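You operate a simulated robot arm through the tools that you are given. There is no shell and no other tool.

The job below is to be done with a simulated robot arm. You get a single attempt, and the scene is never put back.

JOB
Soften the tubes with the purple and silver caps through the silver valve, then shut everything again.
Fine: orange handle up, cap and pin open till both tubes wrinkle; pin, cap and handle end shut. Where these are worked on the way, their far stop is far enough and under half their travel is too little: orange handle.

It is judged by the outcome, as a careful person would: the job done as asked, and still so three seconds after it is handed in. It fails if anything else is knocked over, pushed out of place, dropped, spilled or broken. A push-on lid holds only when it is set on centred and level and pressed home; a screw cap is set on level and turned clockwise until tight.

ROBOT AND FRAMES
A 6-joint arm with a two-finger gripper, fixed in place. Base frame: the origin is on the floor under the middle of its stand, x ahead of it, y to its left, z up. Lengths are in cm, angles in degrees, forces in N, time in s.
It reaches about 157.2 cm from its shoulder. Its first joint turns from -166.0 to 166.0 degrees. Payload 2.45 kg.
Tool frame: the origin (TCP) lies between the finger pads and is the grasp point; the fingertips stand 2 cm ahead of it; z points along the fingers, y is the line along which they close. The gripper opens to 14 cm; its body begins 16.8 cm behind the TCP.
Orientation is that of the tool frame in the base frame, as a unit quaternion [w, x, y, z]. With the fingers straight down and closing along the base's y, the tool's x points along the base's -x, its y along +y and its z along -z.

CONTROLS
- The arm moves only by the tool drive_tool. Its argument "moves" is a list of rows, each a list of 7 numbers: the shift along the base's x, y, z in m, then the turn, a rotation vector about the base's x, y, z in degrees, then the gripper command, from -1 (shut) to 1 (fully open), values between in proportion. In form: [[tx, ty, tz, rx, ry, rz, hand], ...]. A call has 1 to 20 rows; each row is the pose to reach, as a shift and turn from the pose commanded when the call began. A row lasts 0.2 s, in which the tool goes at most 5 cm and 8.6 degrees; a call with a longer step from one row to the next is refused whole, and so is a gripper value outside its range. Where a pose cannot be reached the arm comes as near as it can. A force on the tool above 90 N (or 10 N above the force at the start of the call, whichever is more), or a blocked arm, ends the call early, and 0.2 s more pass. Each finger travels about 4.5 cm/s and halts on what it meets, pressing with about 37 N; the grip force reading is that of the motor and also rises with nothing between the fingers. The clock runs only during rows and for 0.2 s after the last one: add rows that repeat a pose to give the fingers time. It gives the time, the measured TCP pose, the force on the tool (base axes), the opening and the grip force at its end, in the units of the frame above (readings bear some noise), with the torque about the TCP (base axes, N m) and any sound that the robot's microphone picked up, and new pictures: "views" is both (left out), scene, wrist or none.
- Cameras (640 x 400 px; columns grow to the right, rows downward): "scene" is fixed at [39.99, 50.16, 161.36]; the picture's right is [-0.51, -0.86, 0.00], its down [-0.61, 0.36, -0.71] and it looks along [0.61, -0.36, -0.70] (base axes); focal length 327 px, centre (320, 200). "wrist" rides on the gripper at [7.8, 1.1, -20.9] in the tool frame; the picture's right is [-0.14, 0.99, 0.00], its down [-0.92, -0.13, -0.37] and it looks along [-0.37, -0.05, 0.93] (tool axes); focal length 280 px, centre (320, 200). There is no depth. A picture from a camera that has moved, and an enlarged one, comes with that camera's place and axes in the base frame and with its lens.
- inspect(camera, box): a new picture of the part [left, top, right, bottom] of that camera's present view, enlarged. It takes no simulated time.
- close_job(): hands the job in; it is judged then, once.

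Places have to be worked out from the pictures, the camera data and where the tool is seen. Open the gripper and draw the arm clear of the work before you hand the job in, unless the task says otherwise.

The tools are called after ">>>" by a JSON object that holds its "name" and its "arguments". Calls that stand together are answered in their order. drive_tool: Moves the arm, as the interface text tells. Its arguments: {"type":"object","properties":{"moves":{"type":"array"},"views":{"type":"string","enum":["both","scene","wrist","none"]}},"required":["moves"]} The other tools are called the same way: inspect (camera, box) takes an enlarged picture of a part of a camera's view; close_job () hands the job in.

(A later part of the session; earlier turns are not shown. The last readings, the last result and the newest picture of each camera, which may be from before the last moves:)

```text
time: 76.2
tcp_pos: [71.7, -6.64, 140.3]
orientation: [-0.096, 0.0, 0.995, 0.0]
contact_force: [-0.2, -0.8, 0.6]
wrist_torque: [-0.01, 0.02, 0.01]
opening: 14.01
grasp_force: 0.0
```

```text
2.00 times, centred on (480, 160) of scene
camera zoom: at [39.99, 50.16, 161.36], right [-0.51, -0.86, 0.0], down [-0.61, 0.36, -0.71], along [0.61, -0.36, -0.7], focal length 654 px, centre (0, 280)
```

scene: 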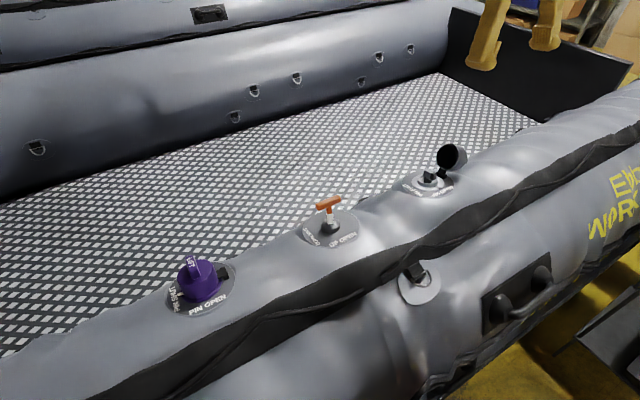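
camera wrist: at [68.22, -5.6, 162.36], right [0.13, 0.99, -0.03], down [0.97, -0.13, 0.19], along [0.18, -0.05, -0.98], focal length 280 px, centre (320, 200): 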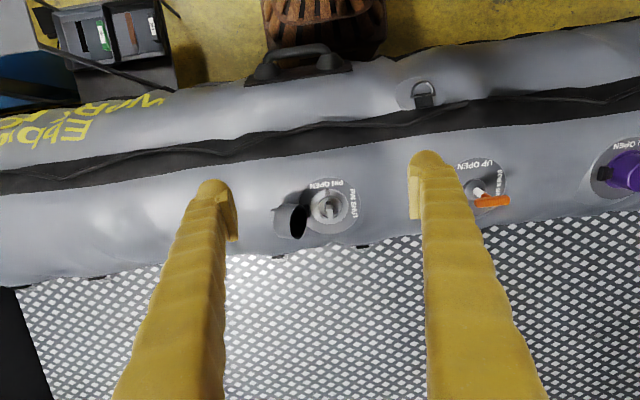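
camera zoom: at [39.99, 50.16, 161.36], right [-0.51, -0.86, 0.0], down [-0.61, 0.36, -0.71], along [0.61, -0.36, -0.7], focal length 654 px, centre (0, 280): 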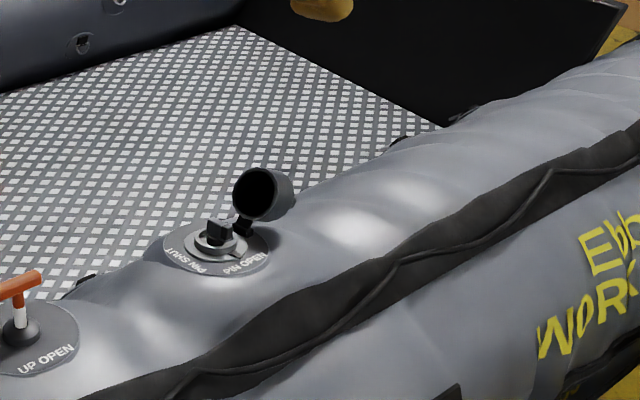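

The silver half is clearly wrinkled (lettering now distorted); the purple half still lags with only gentle undulation. I keep waiting.

>>> {"name": "drive_tool", "arguments": {"moves": [[0, 0, 0, 0, 0, 0, 1], [0, 0, 0, 0, 0, 0, 1], [0, 0, 0, 0, 0, 0, 1], [0, 0, 0, 0, 0, 0, 1], [0, 0, 0, 0, 0, 0, 1], [0, 0, 0, 0, 0, 0, 1], [0, 0, 0, 0, 0, 0, 1], [0, 0, 0, 0, 0, 0, 1], [0, 0, 0, 0, 0, 0, 1], [0, 0, 0, 0, 0, 0, 1], [0, 0, 0, 0, 0, 0, 1], [0, 0, 0, 0, 0, 0, 1], [0, 0, 0, 0, 0, 0, 1], [0, 0, 0, 0, 0, 0, 1], [0, 0, 0, 0, 0, 0, 1], [0, 0, 0, 0, 0, 0, 1], [0, 0, 0, 0, 0, 0, 1], [0, 0, 0, 0, 0, 0, 1], [0, 0, 0, 0, 0, 0, 1], [0, 0, 0, 0, 0, 0, 1]], "views": "none"}}

>>> {"name": "drive_tool", "arguments": {"moves": [[0, 0, 0, 0, 0, 0, 1], [0, 0, 0, 0, 0, 0, 1], [0, 0, 0, 0, 0, 0, 1], [0, 0, 0, 0, 0, 0, 1], [0, 0, 0, 0, 0, 0, 1], [0, 0, 0, 0, 0, 0, 1], [0, 0, 0, 0, 0, 0, 1], [0, 0, 0, 0, 0, 0, 1], [0, 0, 0, 0, 0, 0, 1], [0, 0, 0, 0, 0, 0, 1]], "views": "scene"}}

>>> {"name": "inspect", "arguments": {"camera": "scene", "box": [0, 200, 320, 400]}}

>>> {"name": "inspect", "arguments": {"camera": "scene", "box": [200, 200, 440, 400]}}

>>> {"name": "inspect", "arguments": {"camera": "scene", "box": [320, 60, 640, 260]}}

```text
time: 80.4
tcp_pos: [71.78, -6.72, 140.32]
orientation: [-0.096, 0.0, 0.995, -0.001]
contact_force: [-0.3, -0.6, -0.3]
wrist_torque: [0.0, -0.02, -0.01]
opening: 13.99
grasp_force: 0.0
```

```text
time: 82.6
tcp_pos: [71.91, -6.72, 140.22]
orientation: [-0.096, 0.0, 0.995, 0.0]
contact_force: [0.2, -0.4, -0.1]
wrist_torque: [0.0, -0.01, 0.01]
opening: 13.99
grasp_force: 0.1
```

scene: 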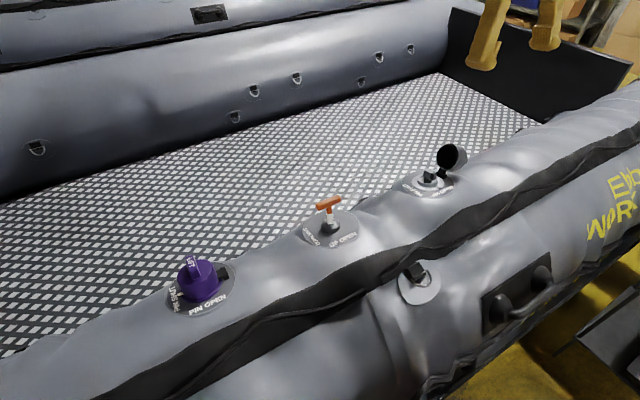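

```text
2.00 times, centred on (160, 300) of scene
camera zoom: at [39.99, 50.16, 161.36], right [-0.51, -0.86, 0.0], down [-0.61, 0.36, -0.71], along [0.61, -0.36, -0.7], focal length 654 px, centre (640, 0)
```

zoom: 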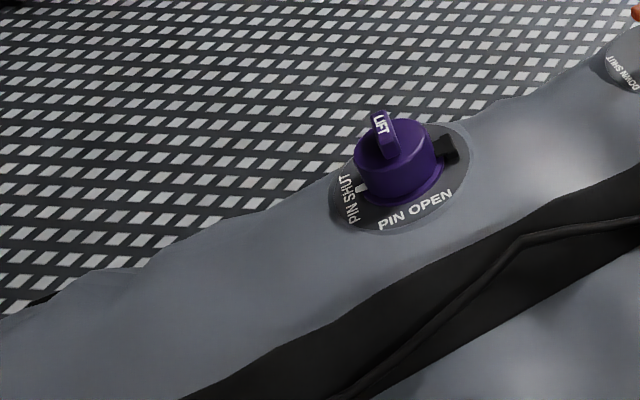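

```text
2.00 times, centred on (320, 300) of scene
camera zoom: at [39.99, 50.16, 161.36], right [-0.51, -0.86, 0.0], down [-0.61, 0.36, -0.71], along [0.61, -0.36, -0.7], focal length 654 px, centre (320, 0)
```

zoom: 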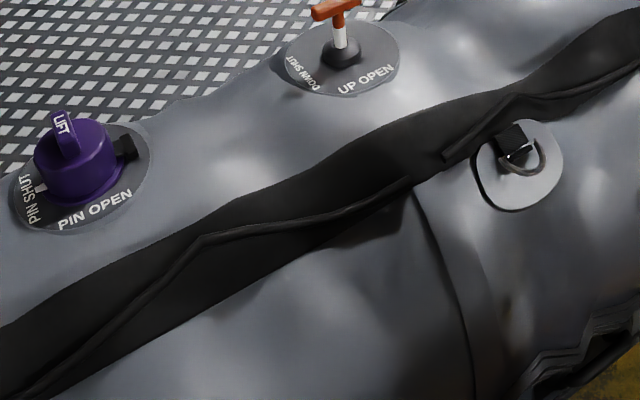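

```text
2.00 times, centred on (480, 160) of scene
camera zoom: at [39.99, 50.16, 161.36], right [-0.51, -0.86, 0.0], down [-0.61, 0.36, -0.71], along [0.61, -0.36, -0.7], focal length 654 px, centre (0, 280)
```

zoom: 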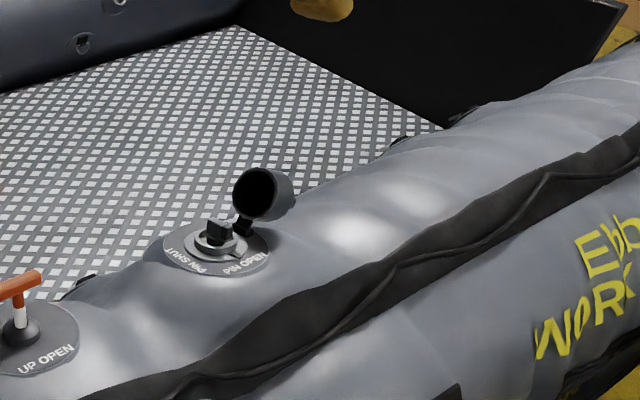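

The purple half is now starting to develop sharper folds too. I move the wrist camera over it to confirm, which takes ~3 s more.

>>> {"name": "drive_tool", "arguments": {"moves": [[0, 0.045, 0, 0, 0, 0, 1], [0, 0.09, 0, 0, 0, 0, 1], [0, 0.135, 0, 0, 0, 0, 1], [0, 0.18, 0, 0, 0, 0, 1], [0, 0.225, 0, 0, 0, 0, 1], [0, 0.27, 0, 0, 0, 0, 1], [0, 0.315, 0, 0, 0, 0, 1], [0, 0.36, 0, 0, 0, 0, 1], [0, 0.405, 0, 0, 0, 0, 1], [0, 0.45, 0, 0, 0, 0, 1], [0, 0.495, 0, 0, 0, 0, 1], [0, 0.54, 0, 0, 0, 0, 1], [0, 0.56, 0, 0, 0, 0, 1], [0, 0.56, 0, 0, 0, 0, 1]], "views": "both"}}

>>> {"name": "inspect", "arguments": {"camera": "wrist", "box": [180, 50, 440, 260]}}

>>> {"name": "inspect", "arguments": {"camera": "wrist", "box": [400, 0, 640, 200]}}

>>> {"name": "inspect", "arguments": {"camera": "scene", "box": [0, 200, 320, 400]}}

>>> {"name": "inspect", "arguments": {"camera": "scene", "box": [320, 60, 640, 260]}}

```text
time: 85.6
tcp_pos: [71.85, 49.0, 140.12]
orientation: [-0.096, 0.0, 0.995, -0.001]
contact_force: [0.3, 0.5, -0.3]
wrist_torque: [-0.01, 0.01, -0.02]
opening: 14.02
grasp_force: 0.1
camera wrist: at [68.26, 50.13, 162.14], right [0.13, 0.99, -0.03], down [0.97, -0.13, 0.19], along [0.18, -0.05, -0.98], focal length 280 px, centre (320, 200)
```

scene: 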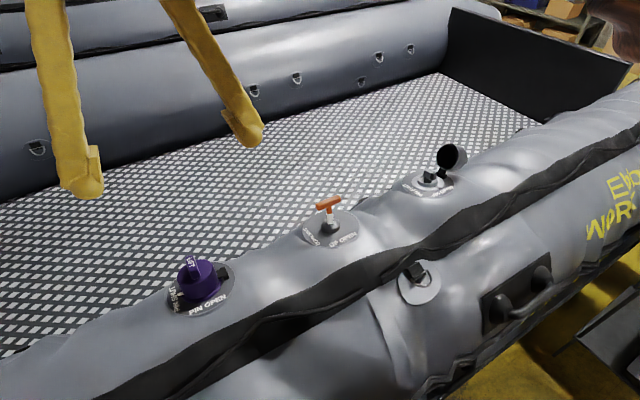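
wrist: 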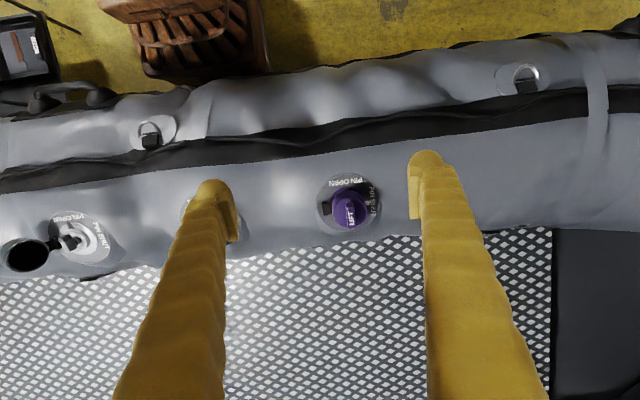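

```text
1.90 times, centred on (310, 155) of wrist
camera zoom: at [68.26, 50.13, 162.14], right [0.13, 0.99, -0.03], down [0.97, -0.13, 0.19], along [0.18, -0.05, -0.98], focal length 534 px, centre (339, 286)
```

zoom: 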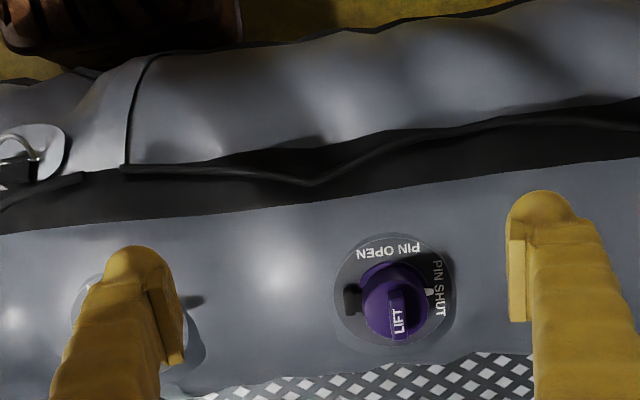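

```text
2.00 times, centred on (520, 100) of wrist
camera zoom: at [68.26, 50.13, 162.14], right [0.13, 0.99, -0.03], down [0.97, -0.13, 0.19], along [0.18, -0.05, -0.98], focal length 561 px, centre (-80, 400)
```

zoom: 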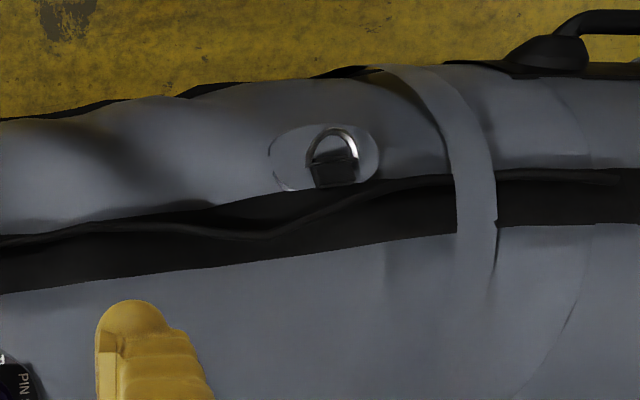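

```text
2.00 times, centred on (160, 300) of scene
camera zoom: at [39.99, 50.16, 161.36], right [-0.51, -0.86, 0.0], down [-0.61, 0.36, -0.71], along [0.61, -0.36, -0.7], focal length 654 px, centre (640, 0)
```

zoom: 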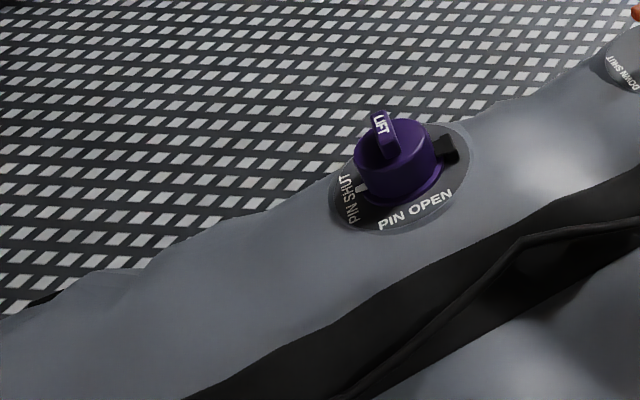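

```text
2.00 times, centred on (480, 160) of scene
camera zoom: at [39.99, 50.16, 161.36], right [-0.51, -0.86, 0.0], down [-0.61, 0.36, -0.71], along [0.61, -0.36, -0.7], focal length 654 px, centre (0, 280)
```

zoom: 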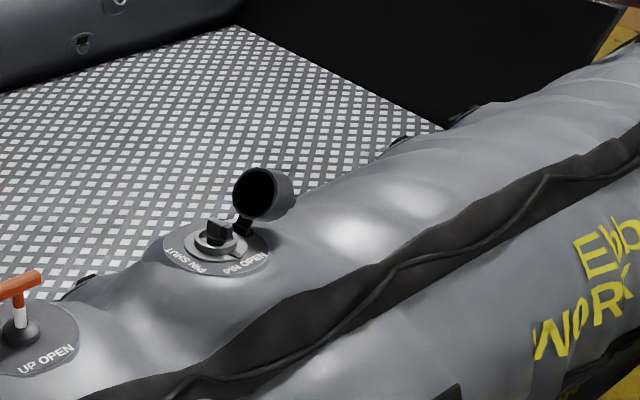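

Both halves are now visibly slack: the purple half has sunk between its bands and shows folds. I head back to the pin to shut it, checking again on arrival (its bar now lies along x, so the present hand orientation fits).

>>> {"name": "drive_tool", "arguments": {"moves": [[0.0, -0.045, 0, 0, 0, 0, 1], [0.0, -0.09, 0, 0, 0, 0, 1], [0.0, -0.135, 0, 0, 0, 0, 0.8], [0.0, -0.18, 0, 0, 0, 0, 0.6], [0.01, -0.225, -0.01, 0, 0, 0, 0.4], [0.02, -0.27, -0.02, 0, 0, 0, 0.2], [0.03, -0.315, -0.03, 0, 0, 0, 0], [0.04, -0.36, -0.04, 0, 0, 0, -0.2], [0.05, -0.405, -0.05, 0, 0, 0, -0.3], [0.06, -0.445, -0.06, 0, 0, 0, -0.3], [0.075, -0.485, -0.075, 0, 0, 0, -0.3], [0.09, -0.52, -0.1, 0, 0, 0, -0.3], [0.105, -0.55, -0.13, 0, 0, 0, -0.3], [0.115, -0.559, -0.16, 0, 0, 0, -0.3], [0.1195, -0.559, -0.18, 0, 0, 0, -0.3], [0.1195, -0.559, -0.18, 0, 0, 0, -0.3]], "views": "both"}}

>>> {"name": "inspect", "arguments": {"camera": "wrist", "box": [240, 90, 400, 210]}}

>>> {"name": "inspect", "arguments": {"camera": "scene", "box": [0, 200, 320, 400]}}

>>> {"name": "inspect", "arguments": {"camera": "scene", "box": [200, 200, 440, 400]}}

>>> {"name": "inspect", "arguments": {"camera": "scene", "box": [390, 140, 470, 200]}}

```text
time: 89.0
tcp_pos: [83.8, -6.73, 122.21]
orientation: [-0.097, 0.0, 0.995, 0.0]
contact_force: [-0.6, 0.0, 0.7]
wrist_torque: [-0.03, 0.03, -0.01]
opening: 4.9
grasp_force: 0.0
camera wrist: at [80.2, -5.7, 144.33], right [0.13, 0.99, -0.03], down [0.97, -0.13, 0.19], along [0.18, -0.05, -0.98], focal length 280 px, centre (320, 200)
```

scene: 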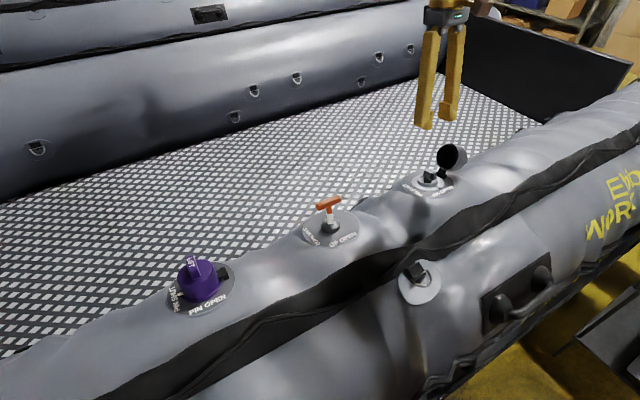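
wrist: 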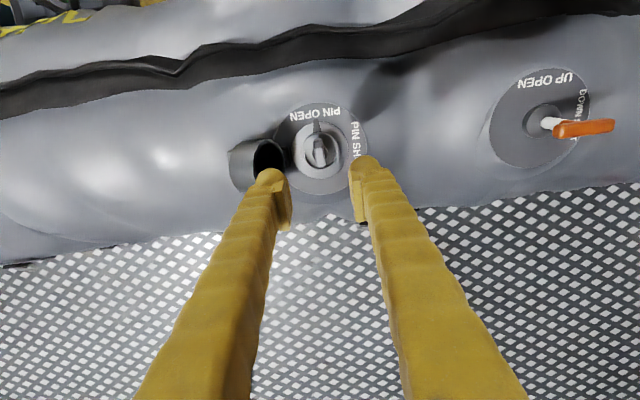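

```text
3.33 times, centred on (320, 150) of wrist
camera zoom: at [80.2, -5.7, 144.33], right [0.13, 0.99, -0.03], down [0.97, -0.13, 0.19], along [0.18, -0.05, -0.98], focal length 935 px, centre (320, 367)
```

zoom: 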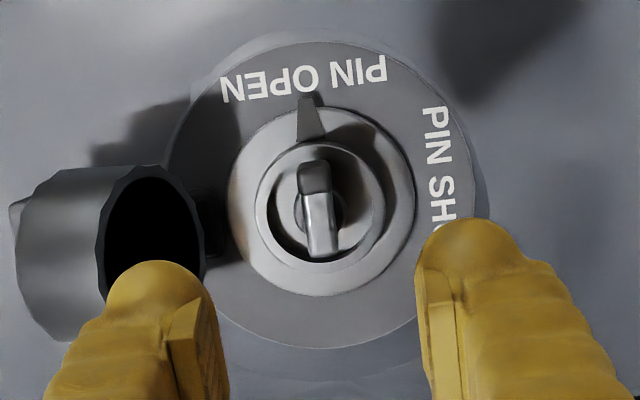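

```text
2.00 times, centred on (160, 300) of scene
camera zoom: at [39.99, 50.16, 161.36], right [-0.51, -0.86, 0.0], down [-0.61, 0.36, -0.71], along [0.61, -0.36, -0.7], focal length 654 px, centre (640, 0)
```

zoom: 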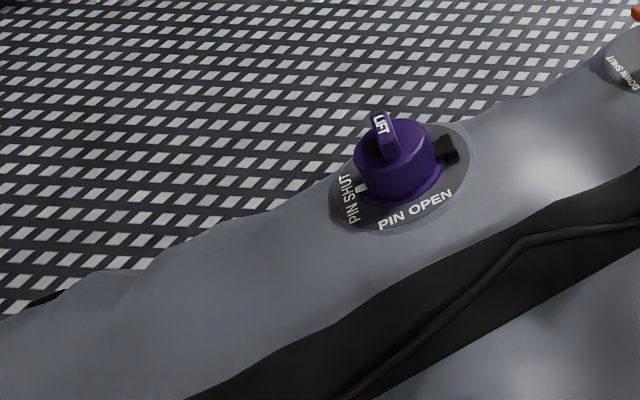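

```text
2.00 times, centred on (320, 300) of scene
camera zoom: at [39.99, 50.16, 161.36], right [-0.51, -0.86, 0.0], down [-0.61, 0.36, -0.71], along [0.61, -0.36, -0.7], focal length 654 px, centre (320, 0)
```

zoom: 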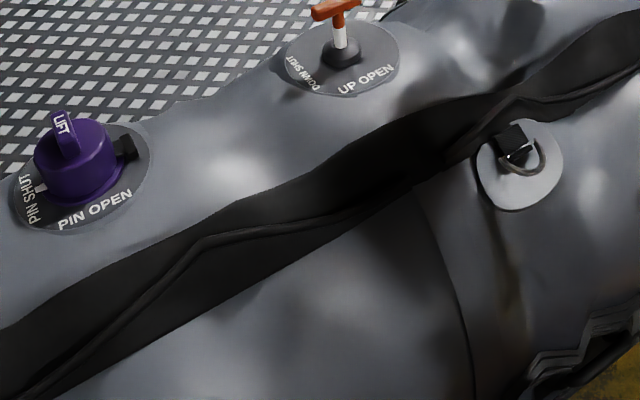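

```text
6.67 times, centred on (430, 170) of scene
camera zoom: at [39.99, 50.16, 161.36], right [-0.51, -0.86, 0.0], down [-0.61, 0.36, -0.71], along [0.61, -0.36, -0.7], focal length 2179 px, centre (-413, 400)
```

zoom: 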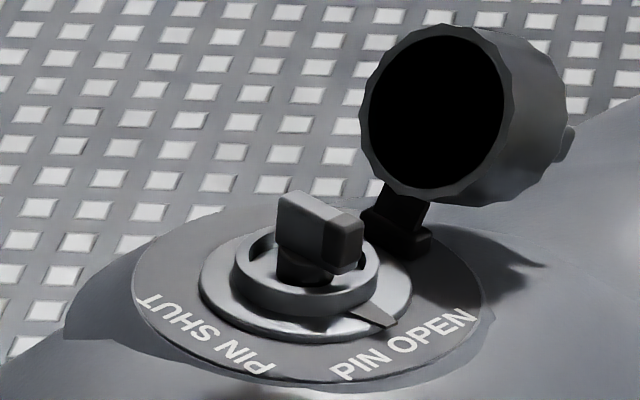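

Alignment over the pin is good and the valve has not shifted. I descend to the same grip pose as before with the fingers open, allowing the tubes a few more seconds.

>>> {"name": "drive_tool", "arguments": {"moves": [[-0.006, 0, -0.035, 0, 0, 0, -0.4], [-0.012, 0, -0.07, 0, 0, 0, -0.4], [-0.0175, 0, -0.1, 0, 0, 0, -0.4], [-0.021, 0, -0.122, 0, 0, 0, -0.4], [-0.0238, 0, -0.1405, 0, 0, 0, -0.4], [-0.0238, 0, -0.1405, 0, 0, 0, -0.4], [-0.0238, 0, -0.1405, 0, 0, 0, -0.4], [-0.0238, 0, -0.1405, 0, 0, 0, -0.4], [-0.0238, 0, -0.1405, 0, 0, 0, -0.4]], "views": "both"}}

>>> {"name": "inspect", "arguments": {"camera": "wrist", "box": [240, 110, 400, 230]}}

>>> {"name": "inspect", "arguments": {"camera": "scene", "box": [390, 140, 470, 200]}}

>>> {"name": "inspect", "arguments": {"camera": "scene", "box": [0, 200, 320, 400]}}

```text
time: 91.0
tcp_pos: [81.47, -6.99, 108.01]
orientation: [-0.095, 0.0, 0.995, 0.0]
contact_force: [0.7, -0.1, 0.3]
wrist_torque: [-0.03, 0.01, 0.02]
opening: 4.21
grasp_force: 0.1
camera wrist: at [77.88, -5.84, 130.19], right [0.13, 0.99, -0.03], down [0.97, -0.13, 0.19], along [0.18, -0.05, -0.98], focal length 280 px, centre (320, 200)
```

scene: 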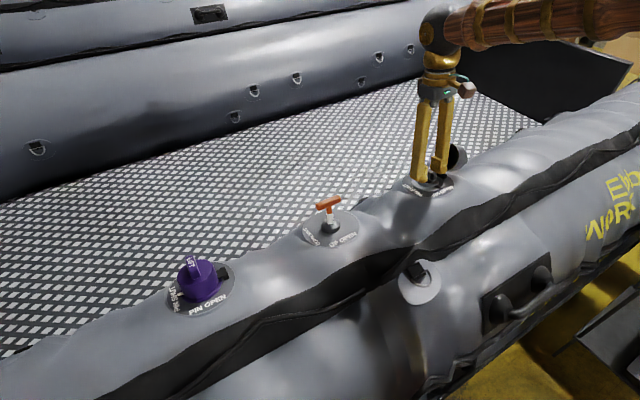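
wrist: 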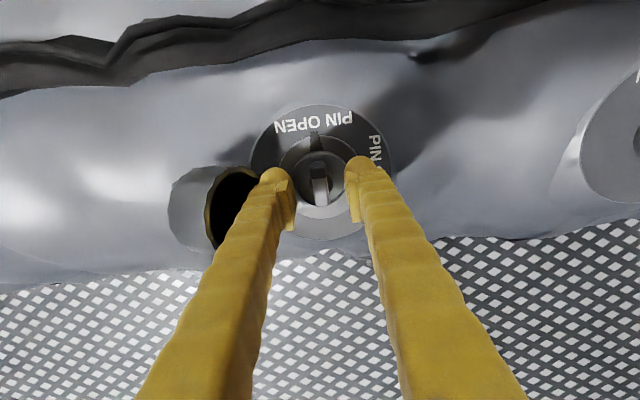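

```text
3.33 times, centred on (320, 170) of wrist
camera zoom: at [77.88, -5.84, 130.19], right [0.13, 0.99, -0.03], down [0.97, -0.13, 0.19], along [0.18, -0.05, -0.98], focal length 935 px, centre (320, 300)
```

zoom: 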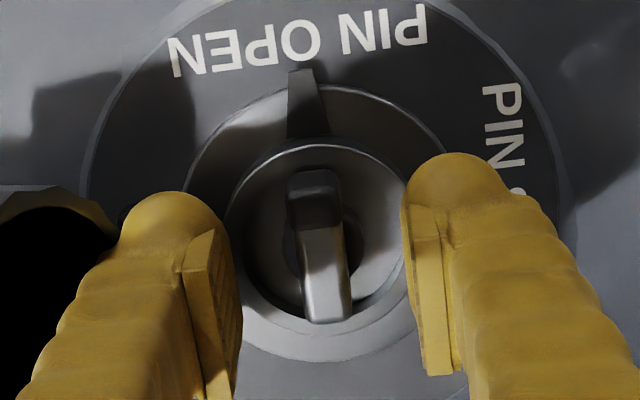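

```text
6.67 times, centred on (430, 170) of scene
camera zoom: at [39.99, 50.16, 161.36], right [-0.51, -0.86, 0.0], down [-0.61, 0.36, -0.71], along [0.61, -0.36, -0.7], focal length 2179 px, centre (-413, 400)
```

zoom: 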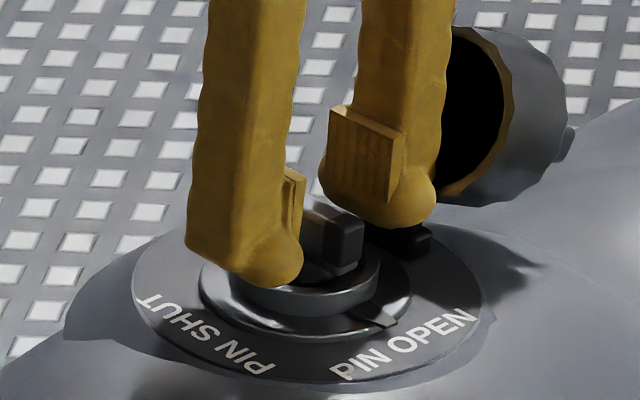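

```text
2.00 times, centred on (160, 300) of scene
camera zoom: at [39.99, 50.16, 161.36], right [-0.51, -0.86, 0.0], down [-0.61, 0.36, -0.71], along [0.61, -0.36, -0.7], focal length 654 px, centre (640, 0)
```

zoom: 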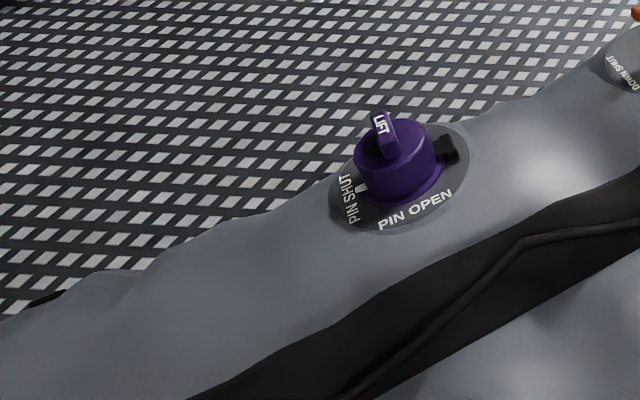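

The fingers straddle the pin bar well, and the silver half is strongly wrinkled. I allow 4 more seconds for the purple half, then look at it before shutting.

>>> {"name": "drive_tool", "arguments": {"moves": [[0, 0, 0, 0, 0, 0, -0.4], [0, 0, 0, 0, 0, 0, -0.4], [0, 0, 0, 0, 0, 0, -0.4], [0, 0, 0, 0, 0, 0, -0.4], [0, 0, 0, 0, 0, 0, -0.4], [0, 0, 0, 0, 0, 0, -0.4], [0, 0, 0, 0, 0, 0, -0.4], [0, 0, 0, 0, 0, 0, -0.4], [0, 0, 0, 0, 0, 0, -0.4], [0, 0, 0, 0, 0, 0, -0.4], [0, 0, 0, 0, 0, 0, -0.4], [0, 0, 0, 0, 0, 0, -0.4], [0, 0, 0, 0, 0, 0, -0.4], [0, 0, 0, 0, 0, 0, -0.4], [0, 0, 0, 0, 0, 0, -0.4], [0, 0, 0, 0, 0, 0, -0.4], [0, 0, 0, 0, 0, 0, -0.4], [0, 0, 0, 0, 0, 0, -0.4], [0, 0, 0, 0, 0, 0, -0.4], [0, 0, 0, 0, 0, 0, -0.4]], "views": "both"}}

>>> {"name": "inspect", "arguments": {"camera": "scene", "box": [0, 200, 320, 400]}}

>>> {"name": "inspect", "arguments": {"camera": "scene", "box": [200, 200, 440, 400]}}

```text
time: 95.2
tcp_pos: [81.45, -6.95, 108.03]
orientation: [-0.096, 0.0, 0.995, -0.001]
contact_force: [0.8, -0.3, 0.3]
wrist_torque: [0.0, 0.0, 0.02]
opening: 4.19
grasp_force: 0.0
camera wrist: at [77.88, -5.84, 130.19], right [0.13, 0.99, -0.03], down [0.97, -0.13, 0.19], along [0.18, -0.05, -0.98], focal length 280 px, centre (320, 200)
```

scene: 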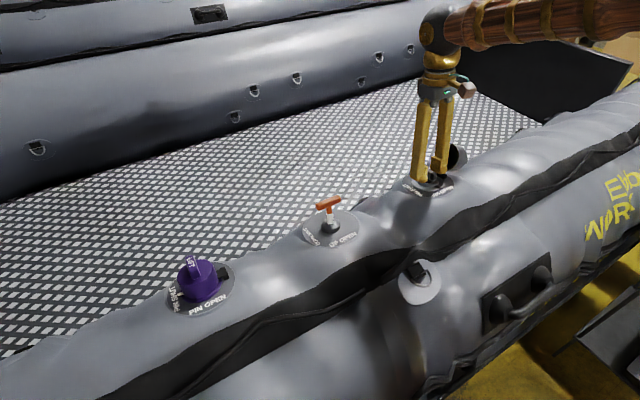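
wrist: 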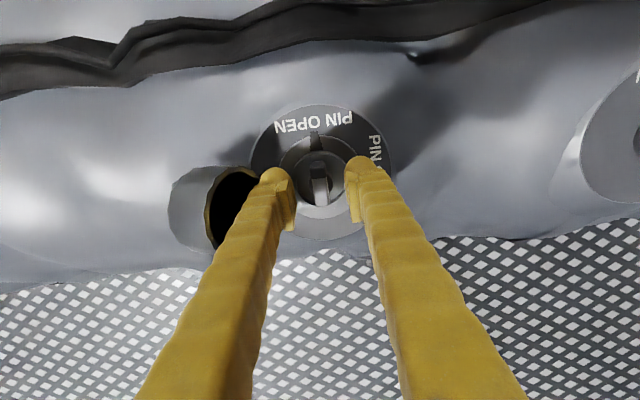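

```text
2.00 times, centred on (160, 300) of scene
camera zoom: at [39.99, 50.16, 161.36], right [-0.51, -0.86, 0.0], down [-0.61, 0.36, -0.71], along [0.61, -0.36, -0.7], focal length 654 px, centre (640, 0)
```

zoom: 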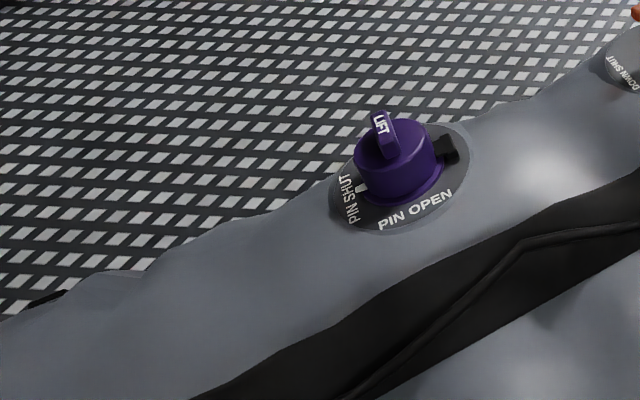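

```text
2.00 times, centred on (320, 300) of scene
camera zoom: at [39.99, 50.16, 161.36], right [-0.51, -0.86, 0.0], down [-0.61, 0.36, -0.71], along [0.61, -0.36, -0.7], focal length 654 px, centre (320, 0)
```

zoom: 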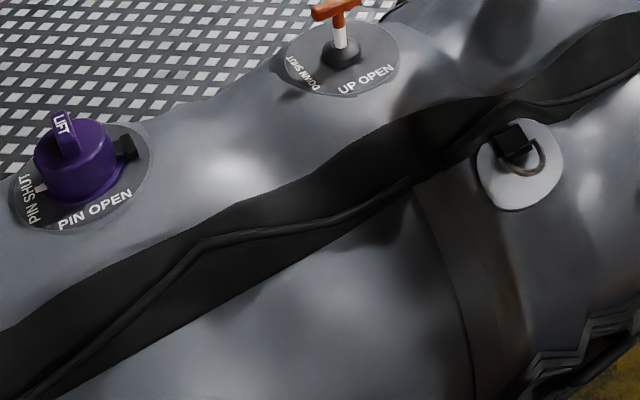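

The silver half seems to have levelled off while the purple half is still sagging slightly. I wait another 8 s so the purple half is unmistakably wrinkled.

>>> {"name": "drive_tool", "arguments": {"moves": [[0, 0, 0, 0, 0, 0, -0.4], [0, 0, 0, 0, 0, 0, -0.4], [0, 0, 0, 0, 0, 0, -0.4], [0, 0, 0, 0, 0, 0, -0.4], [0, 0, 0, 0, 0, 0, -0.4], [0, 0, 0, 0, 0, 0, -0.4], [0, 0, 0, 0, 0, 0, -0.4], [0, 0, 0, 0, 0, 0, -0.4], [0, 0, 0, 0, 0, 0, -0.4], [0, 0, 0, 0, 0, 0, -0.4], [0, 0, 0, 0, 0, 0, -0.4], [0, 0, 0, 0, 0, 0, -0.4], [0, 0, 0, 0, 0, 0, -0.4], [0, 0, 0, 0, 0, 0, -0.4], [0, 0, 0, 0, 0, 0, -0.4], [0, 0, 0, 0, 0, 0, -0.4], [0, 0, 0, 0, 0, 0, -0.4], [0, 0, 0, 0, 0, 0, -0.4], [0, 0, 0, 0, 0, 0, -0.4], [0, 0, 0, 0, 0, 0, -0.4]], "views": "none"}}

>>> {"name": "drive_tool", "arguments": {"moves": [[0, 0, 0, 0, 0, 0, -0.4], [0, 0, 0, 0, 0, 0, -0.4], [0, 0, 0, 0, 0, 0, -0.4], [0, 0, 0, 0, 0, 0, -0.4], [0, 0, 0, 0, 0, 0, -0.4], [0, 0, 0, 0, 0, 0, -0.4], [0, 0, 0, 0, 0, 0, -0.4], [0, 0, 0, 0, 0, 0, -0.4], [0, 0, 0, 0, 0, 0, -0.4], [0, 0, 0, 0, 0, 0, -0.4], [0, 0, 0, 0, 0, 0, -0.4], [0, 0, 0, 0, 0, 0, -0.4], [0, 0, 0, 0, 0, 0, -0.4], [0, 0, 0, 0, 0, 0, -0.4], [0, 0, 0, 0, 0, 0, -0.4], [0, 0, 0, 0, 0, 0, -0.4], [0, 0, 0, 0, 0, 0, -0.4], [0, 0, 0, 0, 0, 0, -0.4], [0, 0, 0, 0, 0, 0, -0.4], [0, 0, 0, 0, 0, 0, -0.4]], "views": "both"}}

>>> {"name": "inspect", "arguments": {"camera": "scene", "box": [0, 200, 320, 400]}}

>>> {"name": "inspect", "arguments": {"camera": "scene", "box": [200, 200, 440, 400]}}

>>> {"name": "inspect", "arguments": {"camera": "scene", "box": [440, 60, 640, 260]}}

```text
time: 99.4
tcp_pos: [81.42, -6.75, 108.13]
orientation: [-0.096, 0.0, 0.995, 0.0]
contact_force: [1.1, 0.1, 0.4]
wrist_torque: [0.01, -0.03, -0.01]
opening: 4.2
grasp_force: 0.0
```

```text
time: 103.6
tcp_pos: [81.49, -6.81, 108.12]
orientation: [-0.096, 0.0, 0.995, 0.0]
contact_force: [0.0, 0.7, -0.1]
wrist_torque: [0.01, 0.02, -0.05]
opening: 4.2
grasp_force: 0.0
camera wrist: at [77.88, -5.84, 130.19], right [0.13, 0.99, -0.03], down [0.97, -0.13, 0.19], along [0.18, -0.05, -0.98], focal length 280 px, centre (320, 200)
```

scene: 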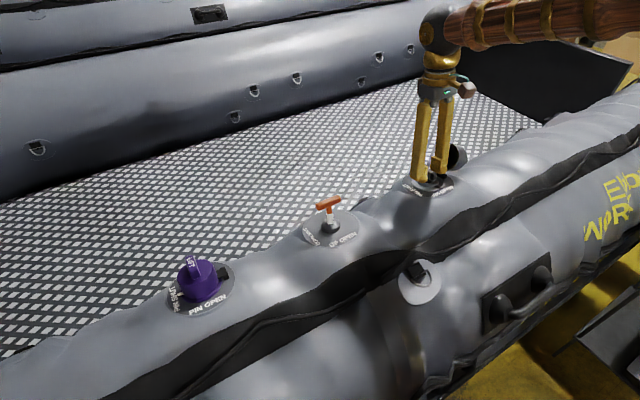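
wrist: 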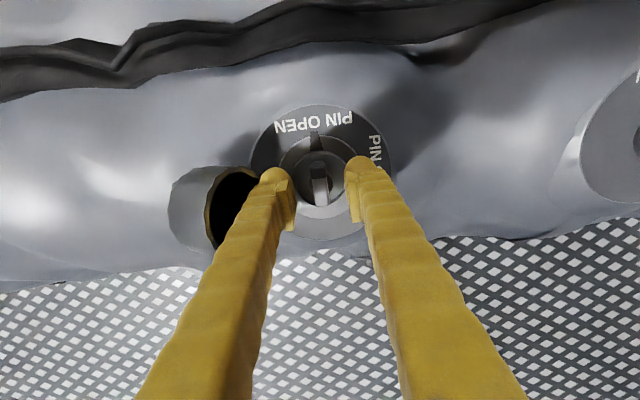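

```text
2.00 times, centred on (160, 300) of scene
camera zoom: at [39.99, 50.16, 161.36], right [-0.51, -0.86, 0.0], down [-0.61, 0.36, -0.71], along [0.61, -0.36, -0.7], focal length 654 px, centre (640, 0)
```

zoom: 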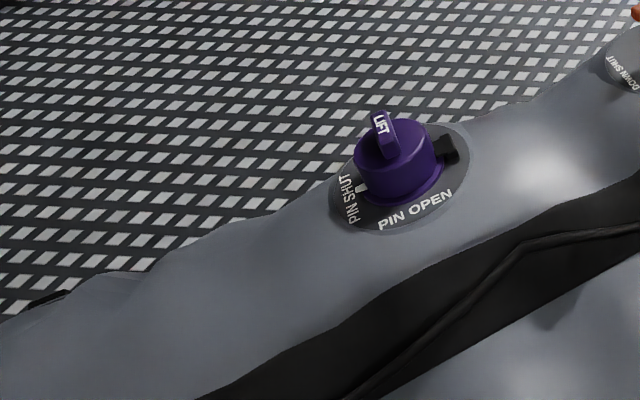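

```text
2.00 times, centred on (320, 300) of scene
camera zoom: at [39.99, 50.16, 161.36], right [-0.51, -0.86, 0.0], down [-0.61, 0.36, -0.71], along [0.61, -0.36, -0.7], focal length 654 px, centre (320, 0)
```

zoom: 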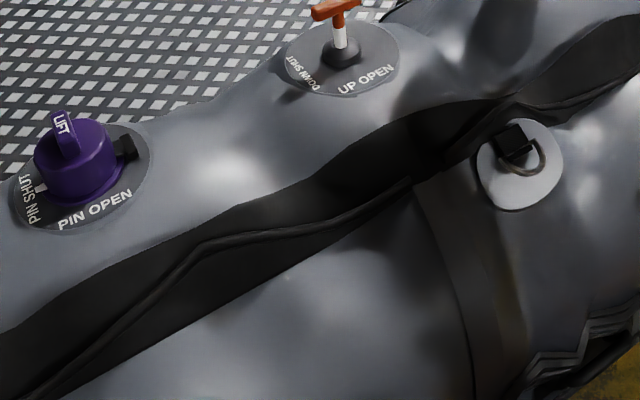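

```text
2.00 times, centred on (540, 160) of scene
camera zoom: at [39.99, 50.16, 161.36], right [-0.51, -0.86, 0.0], down [-0.61, 0.36, -0.71], along [0.61, -0.36, -0.7], focal length 654 px, centre (-120, 280)
```

zoom: 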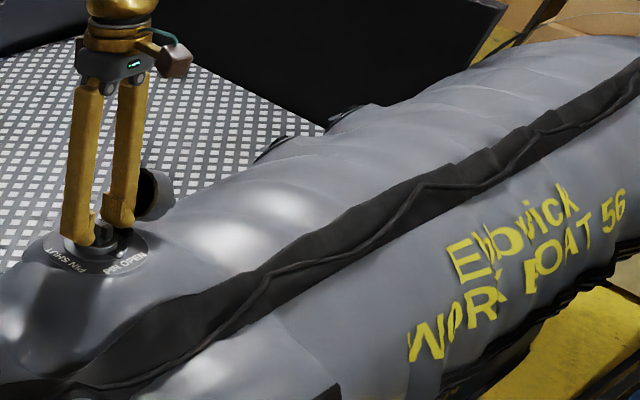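

Both halves are clearly slack and wrinkled now. I grip the pin bar and turn it clockwise toward PIN SHUT, first 30°.

>>> {"name": "drive_tool", "arguments": {"moves": [[0, 0, 0, 0, 0, 0, -0.7], [0, 0, 0, 0, 0, 0, -1], [0, 0, 0, 0, 0, 0, -1], [0, 0, 0, 0, 0, 0, -1], [0, 0, 0, 0, 0, 0, -1], [0, 0, 0, -1.43, 0, -7.36, -1], [0, 0, 0, -2.86, 0, -14.72, -1], [0, 0, 0, -4.29, 0, -22.1, -1], [0, 0, 0, -5.72, 0, -29.45, -1], [0, 0, 0, -5.72, 0, -29.45, -1]], "views": "both"}}

>>> {"name": "inspect", "arguments": {"camera": "wrist", "box": [240, 110, 400, 230]}}

```text
time: 105.8
tcp_pos: [81.55, -6.81, 108.13]
orientation: [-0.092, 0.258, 0.961, -0.026]
contact_force: [10.9, 8.2, -2.8]
wrist_torque: [0.1, -0.08, -0.03]
opening: 1.13
grasp_force: 38.2
camera wrist: at [79.42, -2.02, 129.87], right [0.6, 0.79, -0.12], down [0.79, -0.57, 0.22], along [0.11, -0.23, -0.97], focal length 280 px, centre (320, 200)
```

scene: 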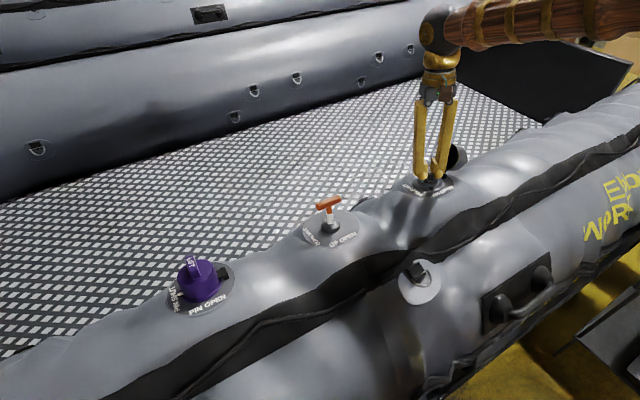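
wrist: 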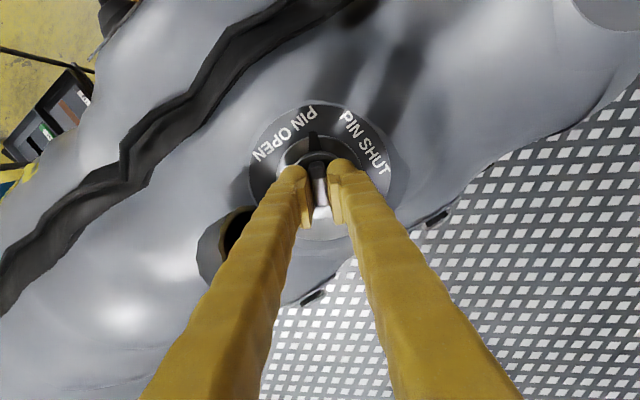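

```text
3.33 times, centred on (320, 170) of wrist
camera zoom: at [79.42, -2.02, 129.87], right [0.6, 0.79, -0.12], down [0.79, -0.57, 0.22], along [0.11, -0.23, -0.97], focal length 935 px, centre (320, 300)
```

zoom: 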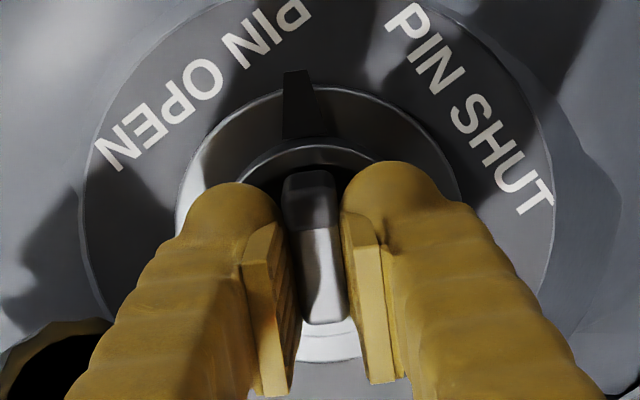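

The pin turns with the hand. I continue the remaining 60° plus 8° to seat it against its shut stop.

>>> {"name": "drive_tool", "arguments": {"moves": [[0, 0, 0, -1.43, 0, -7.36, -1], [0, 0, 0, -2.86, 0, -14.72, -1], [0, 0, 0, -4.29, 0, -22.1, -1], [0, 0, 0, -5.72, 0, -29.45, -1], [0, 0, 0, -7.16, 0, -36.8, -1], [0, 0, 0, -8.59, 0, -44.2, -1], [0, 0, 0, -10.0, 0, -51.5, -1], [0, 0, 0, -11.45, 0, -58.9, -1], [0, 0, 0, -12.2, 0, -62.8, -1], [0, 0, 0, -12.97, 0, -66.75, -1], [0, 0, 0, -12.97, 0, -66.75, -1]], "views": "both"}}

>>> {"name": "inspect", "arguments": {"camera": "wrist", "box": [240, 110, 400, 230]}}

>>> {"name": "inspect", "arguments": {"camera": "scene", "box": [390, 140, 470, 200]}}

```text
time: 108.2
tcp_pos: [81.43, -6.86, 108.18]
orientation: [-0.063, 0.752, 0.653, -0.072]
contact_force: [-30.8, -29.3, 7.3]
wrist_torque: [-0.09, 0.35, 1.14]
opening: 1.4
grasp_force: 39.9
camera wrist: at [87.62, 0.76, 128.29], right [0.94, -0.27, -0.18], down [-0.18, -0.89, 0.41], along [-0.28, -0.35, -0.89], focal length 280 px, centre (320, 200)
```

scene: 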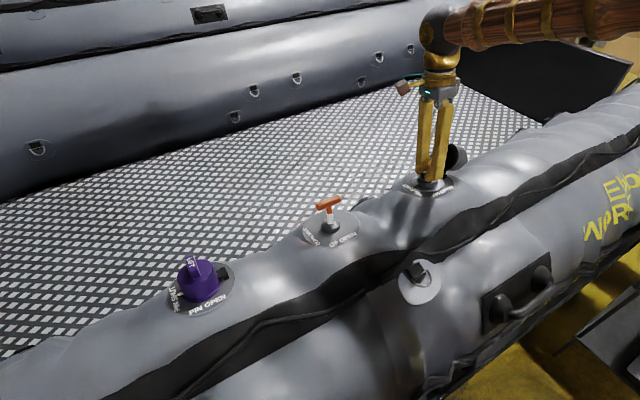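
wrist: 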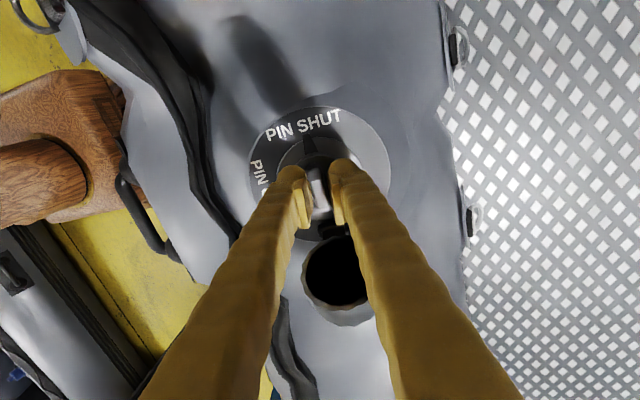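

```text
3.33 times, centred on (320, 170) of wrist
camera zoom: at [87.62, 0.76, 128.29], right [0.94, -0.27, -0.18], down [-0.18, -0.89, 0.41], along [-0.28, -0.35, -0.89], focal length 935 px, centre (320, 300)
```

zoom: 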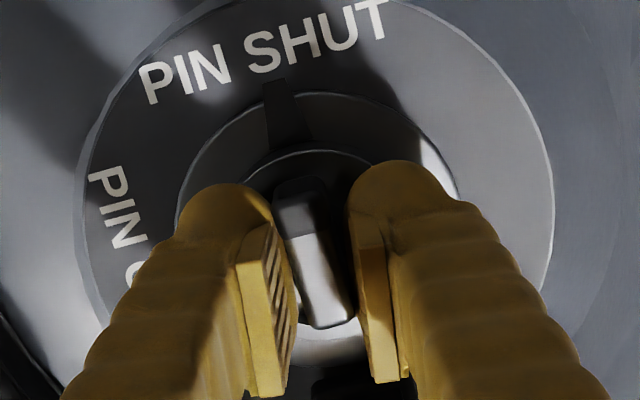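

```text
6.67 times, centred on (430, 170) of scene
camera zoom: at [39.99, 50.16, 161.36], right [-0.51, -0.86, 0.0], down [-0.61, 0.36, -0.71], along [0.61, -0.36, -0.7], focal length 2179 px, centre (-413, 400)
```

zoom: 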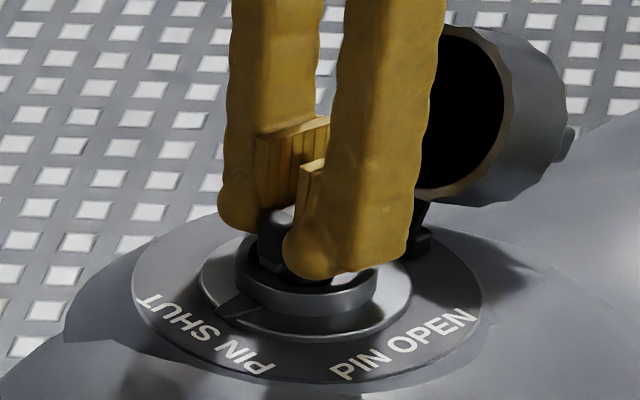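

The pin is back at PIN SHUT and hard against its stop (torque 1.14 N·m). I relax, release, retreat along the axis, and turn the hand back while moving to the -y side of the open cap.

>>> {"name": "drive_tool", "arguments": {"moves": [[0, 0, 0, 0.76, 0, 3.9, -1], [0, 0, 0, 1.53, 0, 7.85, -1], [0, 0, 0, 1.53, 0, 7.85, -0.75], [0, 0, 0, 1.53, 0, 7.85, -0.45], [0, 0, 0, 1.53, 0, 7.85, -0.35], [0.004, 0, 0.02, 1.53, 0, 7.85, -0.35], [0.011, 0, 0.055, 1.53, 0, 7.85, -0.35], [0.018, 0, 0.09, 1.53, 0, 7.85, -0.35], [0.024, 0, 0.12, 1.53, 0, 7.85, -0.35], [0.024, 0, 0.12, 1.53, 0, 7.85, -0.35]], "views": "both"}}

>>> {"name": "inspect", "arguments": {"camera": "wrist", "box": [240, 90, 400, 260]}}

>>> {"name": "inspect", "arguments": {"camera": "scene", "box": [390, 140, 470, 200]}}

```text
time: 110.4
tcp_pos: [84.01, -6.94, 120.13]
orientation: [-0.068, 0.704, 0.704, -0.068]
contact_force: [0.4, 0.7, 0.3]
wrist_torque: [0.01, -0.02, -0.02]
opening: 4.56
grasp_force: 0.1
camera wrist: at [89.12, 1.04, 140.48], right [0.97, -0.14, -0.19], down [-0.05, -0.92, 0.39], along [-0.23, -0.37, -0.9], focal length 280 px, centre (320, 200)
```

scene: 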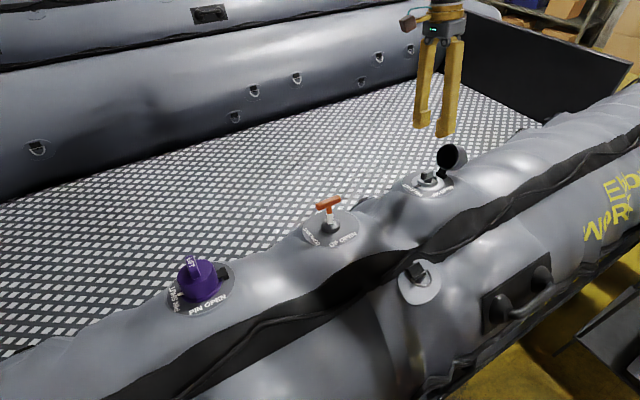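
wrist: 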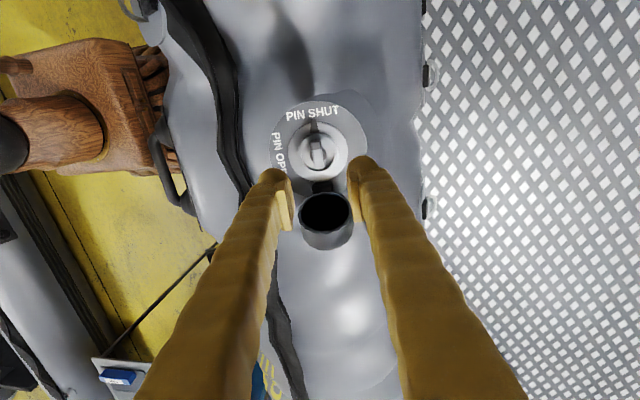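

```text
2.35 times, centred on (320, 175) of wrist
camera zoom: at [89.12, 1.04, 140.48], right [0.97, -0.14, -0.19], down [-0.05, -0.92, 0.39], along [-0.23, -0.37, -0.9], focal length 660 px, centre (320, 259)
```

zoom: 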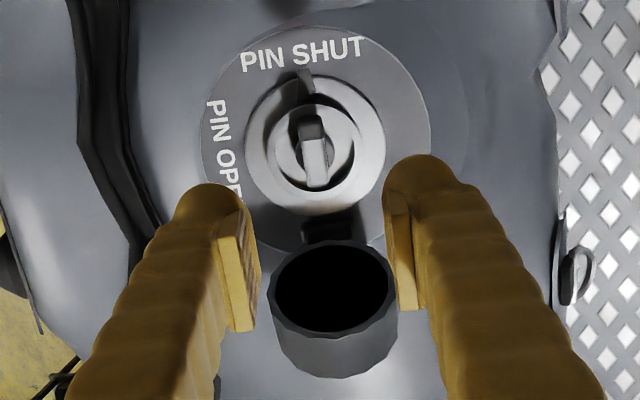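

```text
6.67 times, centred on (430, 170) of scene
camera zoom: at [39.99, 50.16, 161.36], right [-0.51, -0.86, 0.0], down [-0.61, 0.36, -0.71], along [0.61, -0.36, -0.7], focal length 2179 px, centre (-413, 400)
```

zoom: 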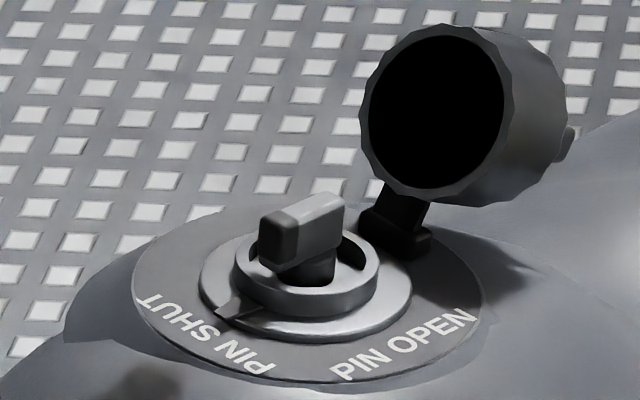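

The wedge and pointer are back at PIN SHUT, as at the beginning. Now I rotate the hand back and move it over to the -y side of the open cap, staying high.

>>> {"name": "drive_tool", "arguments": {"moves": [[0, -0.016, 0, 1.56, 0, 8.03, -0.5], [0, -0.033, 0, 3.13, 0, 16.05, -0.7], [0, -0.05, 0, 4.69, 0, 24.08, -0.9], [0, -0.066, 0, 6.25, 0, 32.1, -1], [0, -0.083, 0, 7.82, 0, 40.13, -1], [0, -0.1, 0, 9.38, 0, 48.16, -1], [0, -0.116, 0, 10.95, 0, 56.2, -1], [0, -0.133, 0, 12.5, 0, 64.2, -1], [0, -0.15, 0, 14.07, 0, 72.24, -1], [0, -0.166, 0, 15.64, 0, 80.27, -1], [0, -0.183, 0, 17.2, 0, 88.3, -1], [0, -0.183, 0, 17.2, 0, 88.3, -1]], "views": "both"}}

>>> {"name": "inspect", "arguments": {"camera": "wrist", "box": [240, 60, 480, 240]}}

```text
time: 113.0
tcp_pos: [83.98, -25.13, 120.08]
orientation: [-0.096, 0.0, 0.995, -0.001]
contact_force: [0.0, 0.7, -0.5]
wrist_torque: [0.04, 0.03, 0.02]
opening: 0.03
grasp_force: 29.8
camera wrist: at [80.35, -24.09, 142.2], right [0.13, 0.99, -0.03], down [0.97, -0.13, 0.19], along [0.18, -0.05, -0.98], focal length 280 px, centre (320, 200)
```

scene: 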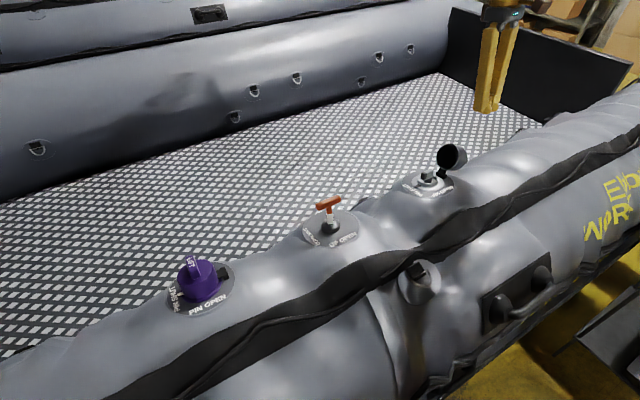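
wrist: 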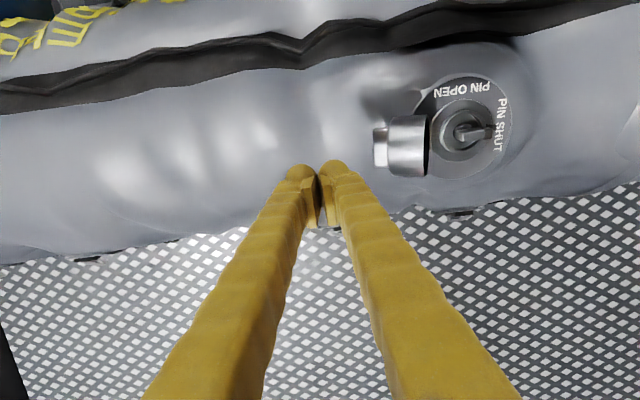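

```text
2.22 times, centred on (360, 150) of wrist
camera zoom: at [80.35, -24.09, 142.2], right [0.13, 0.99, -0.03], down [0.97, -0.13, 0.19], along [0.18, -0.05, -0.98], focal length 623 px, centre (231, 311)
```

zoom: 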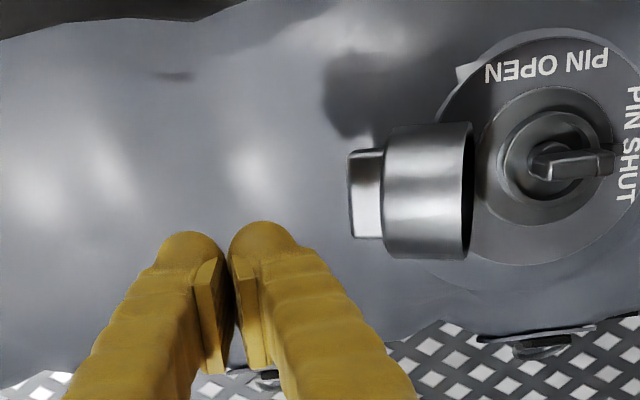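

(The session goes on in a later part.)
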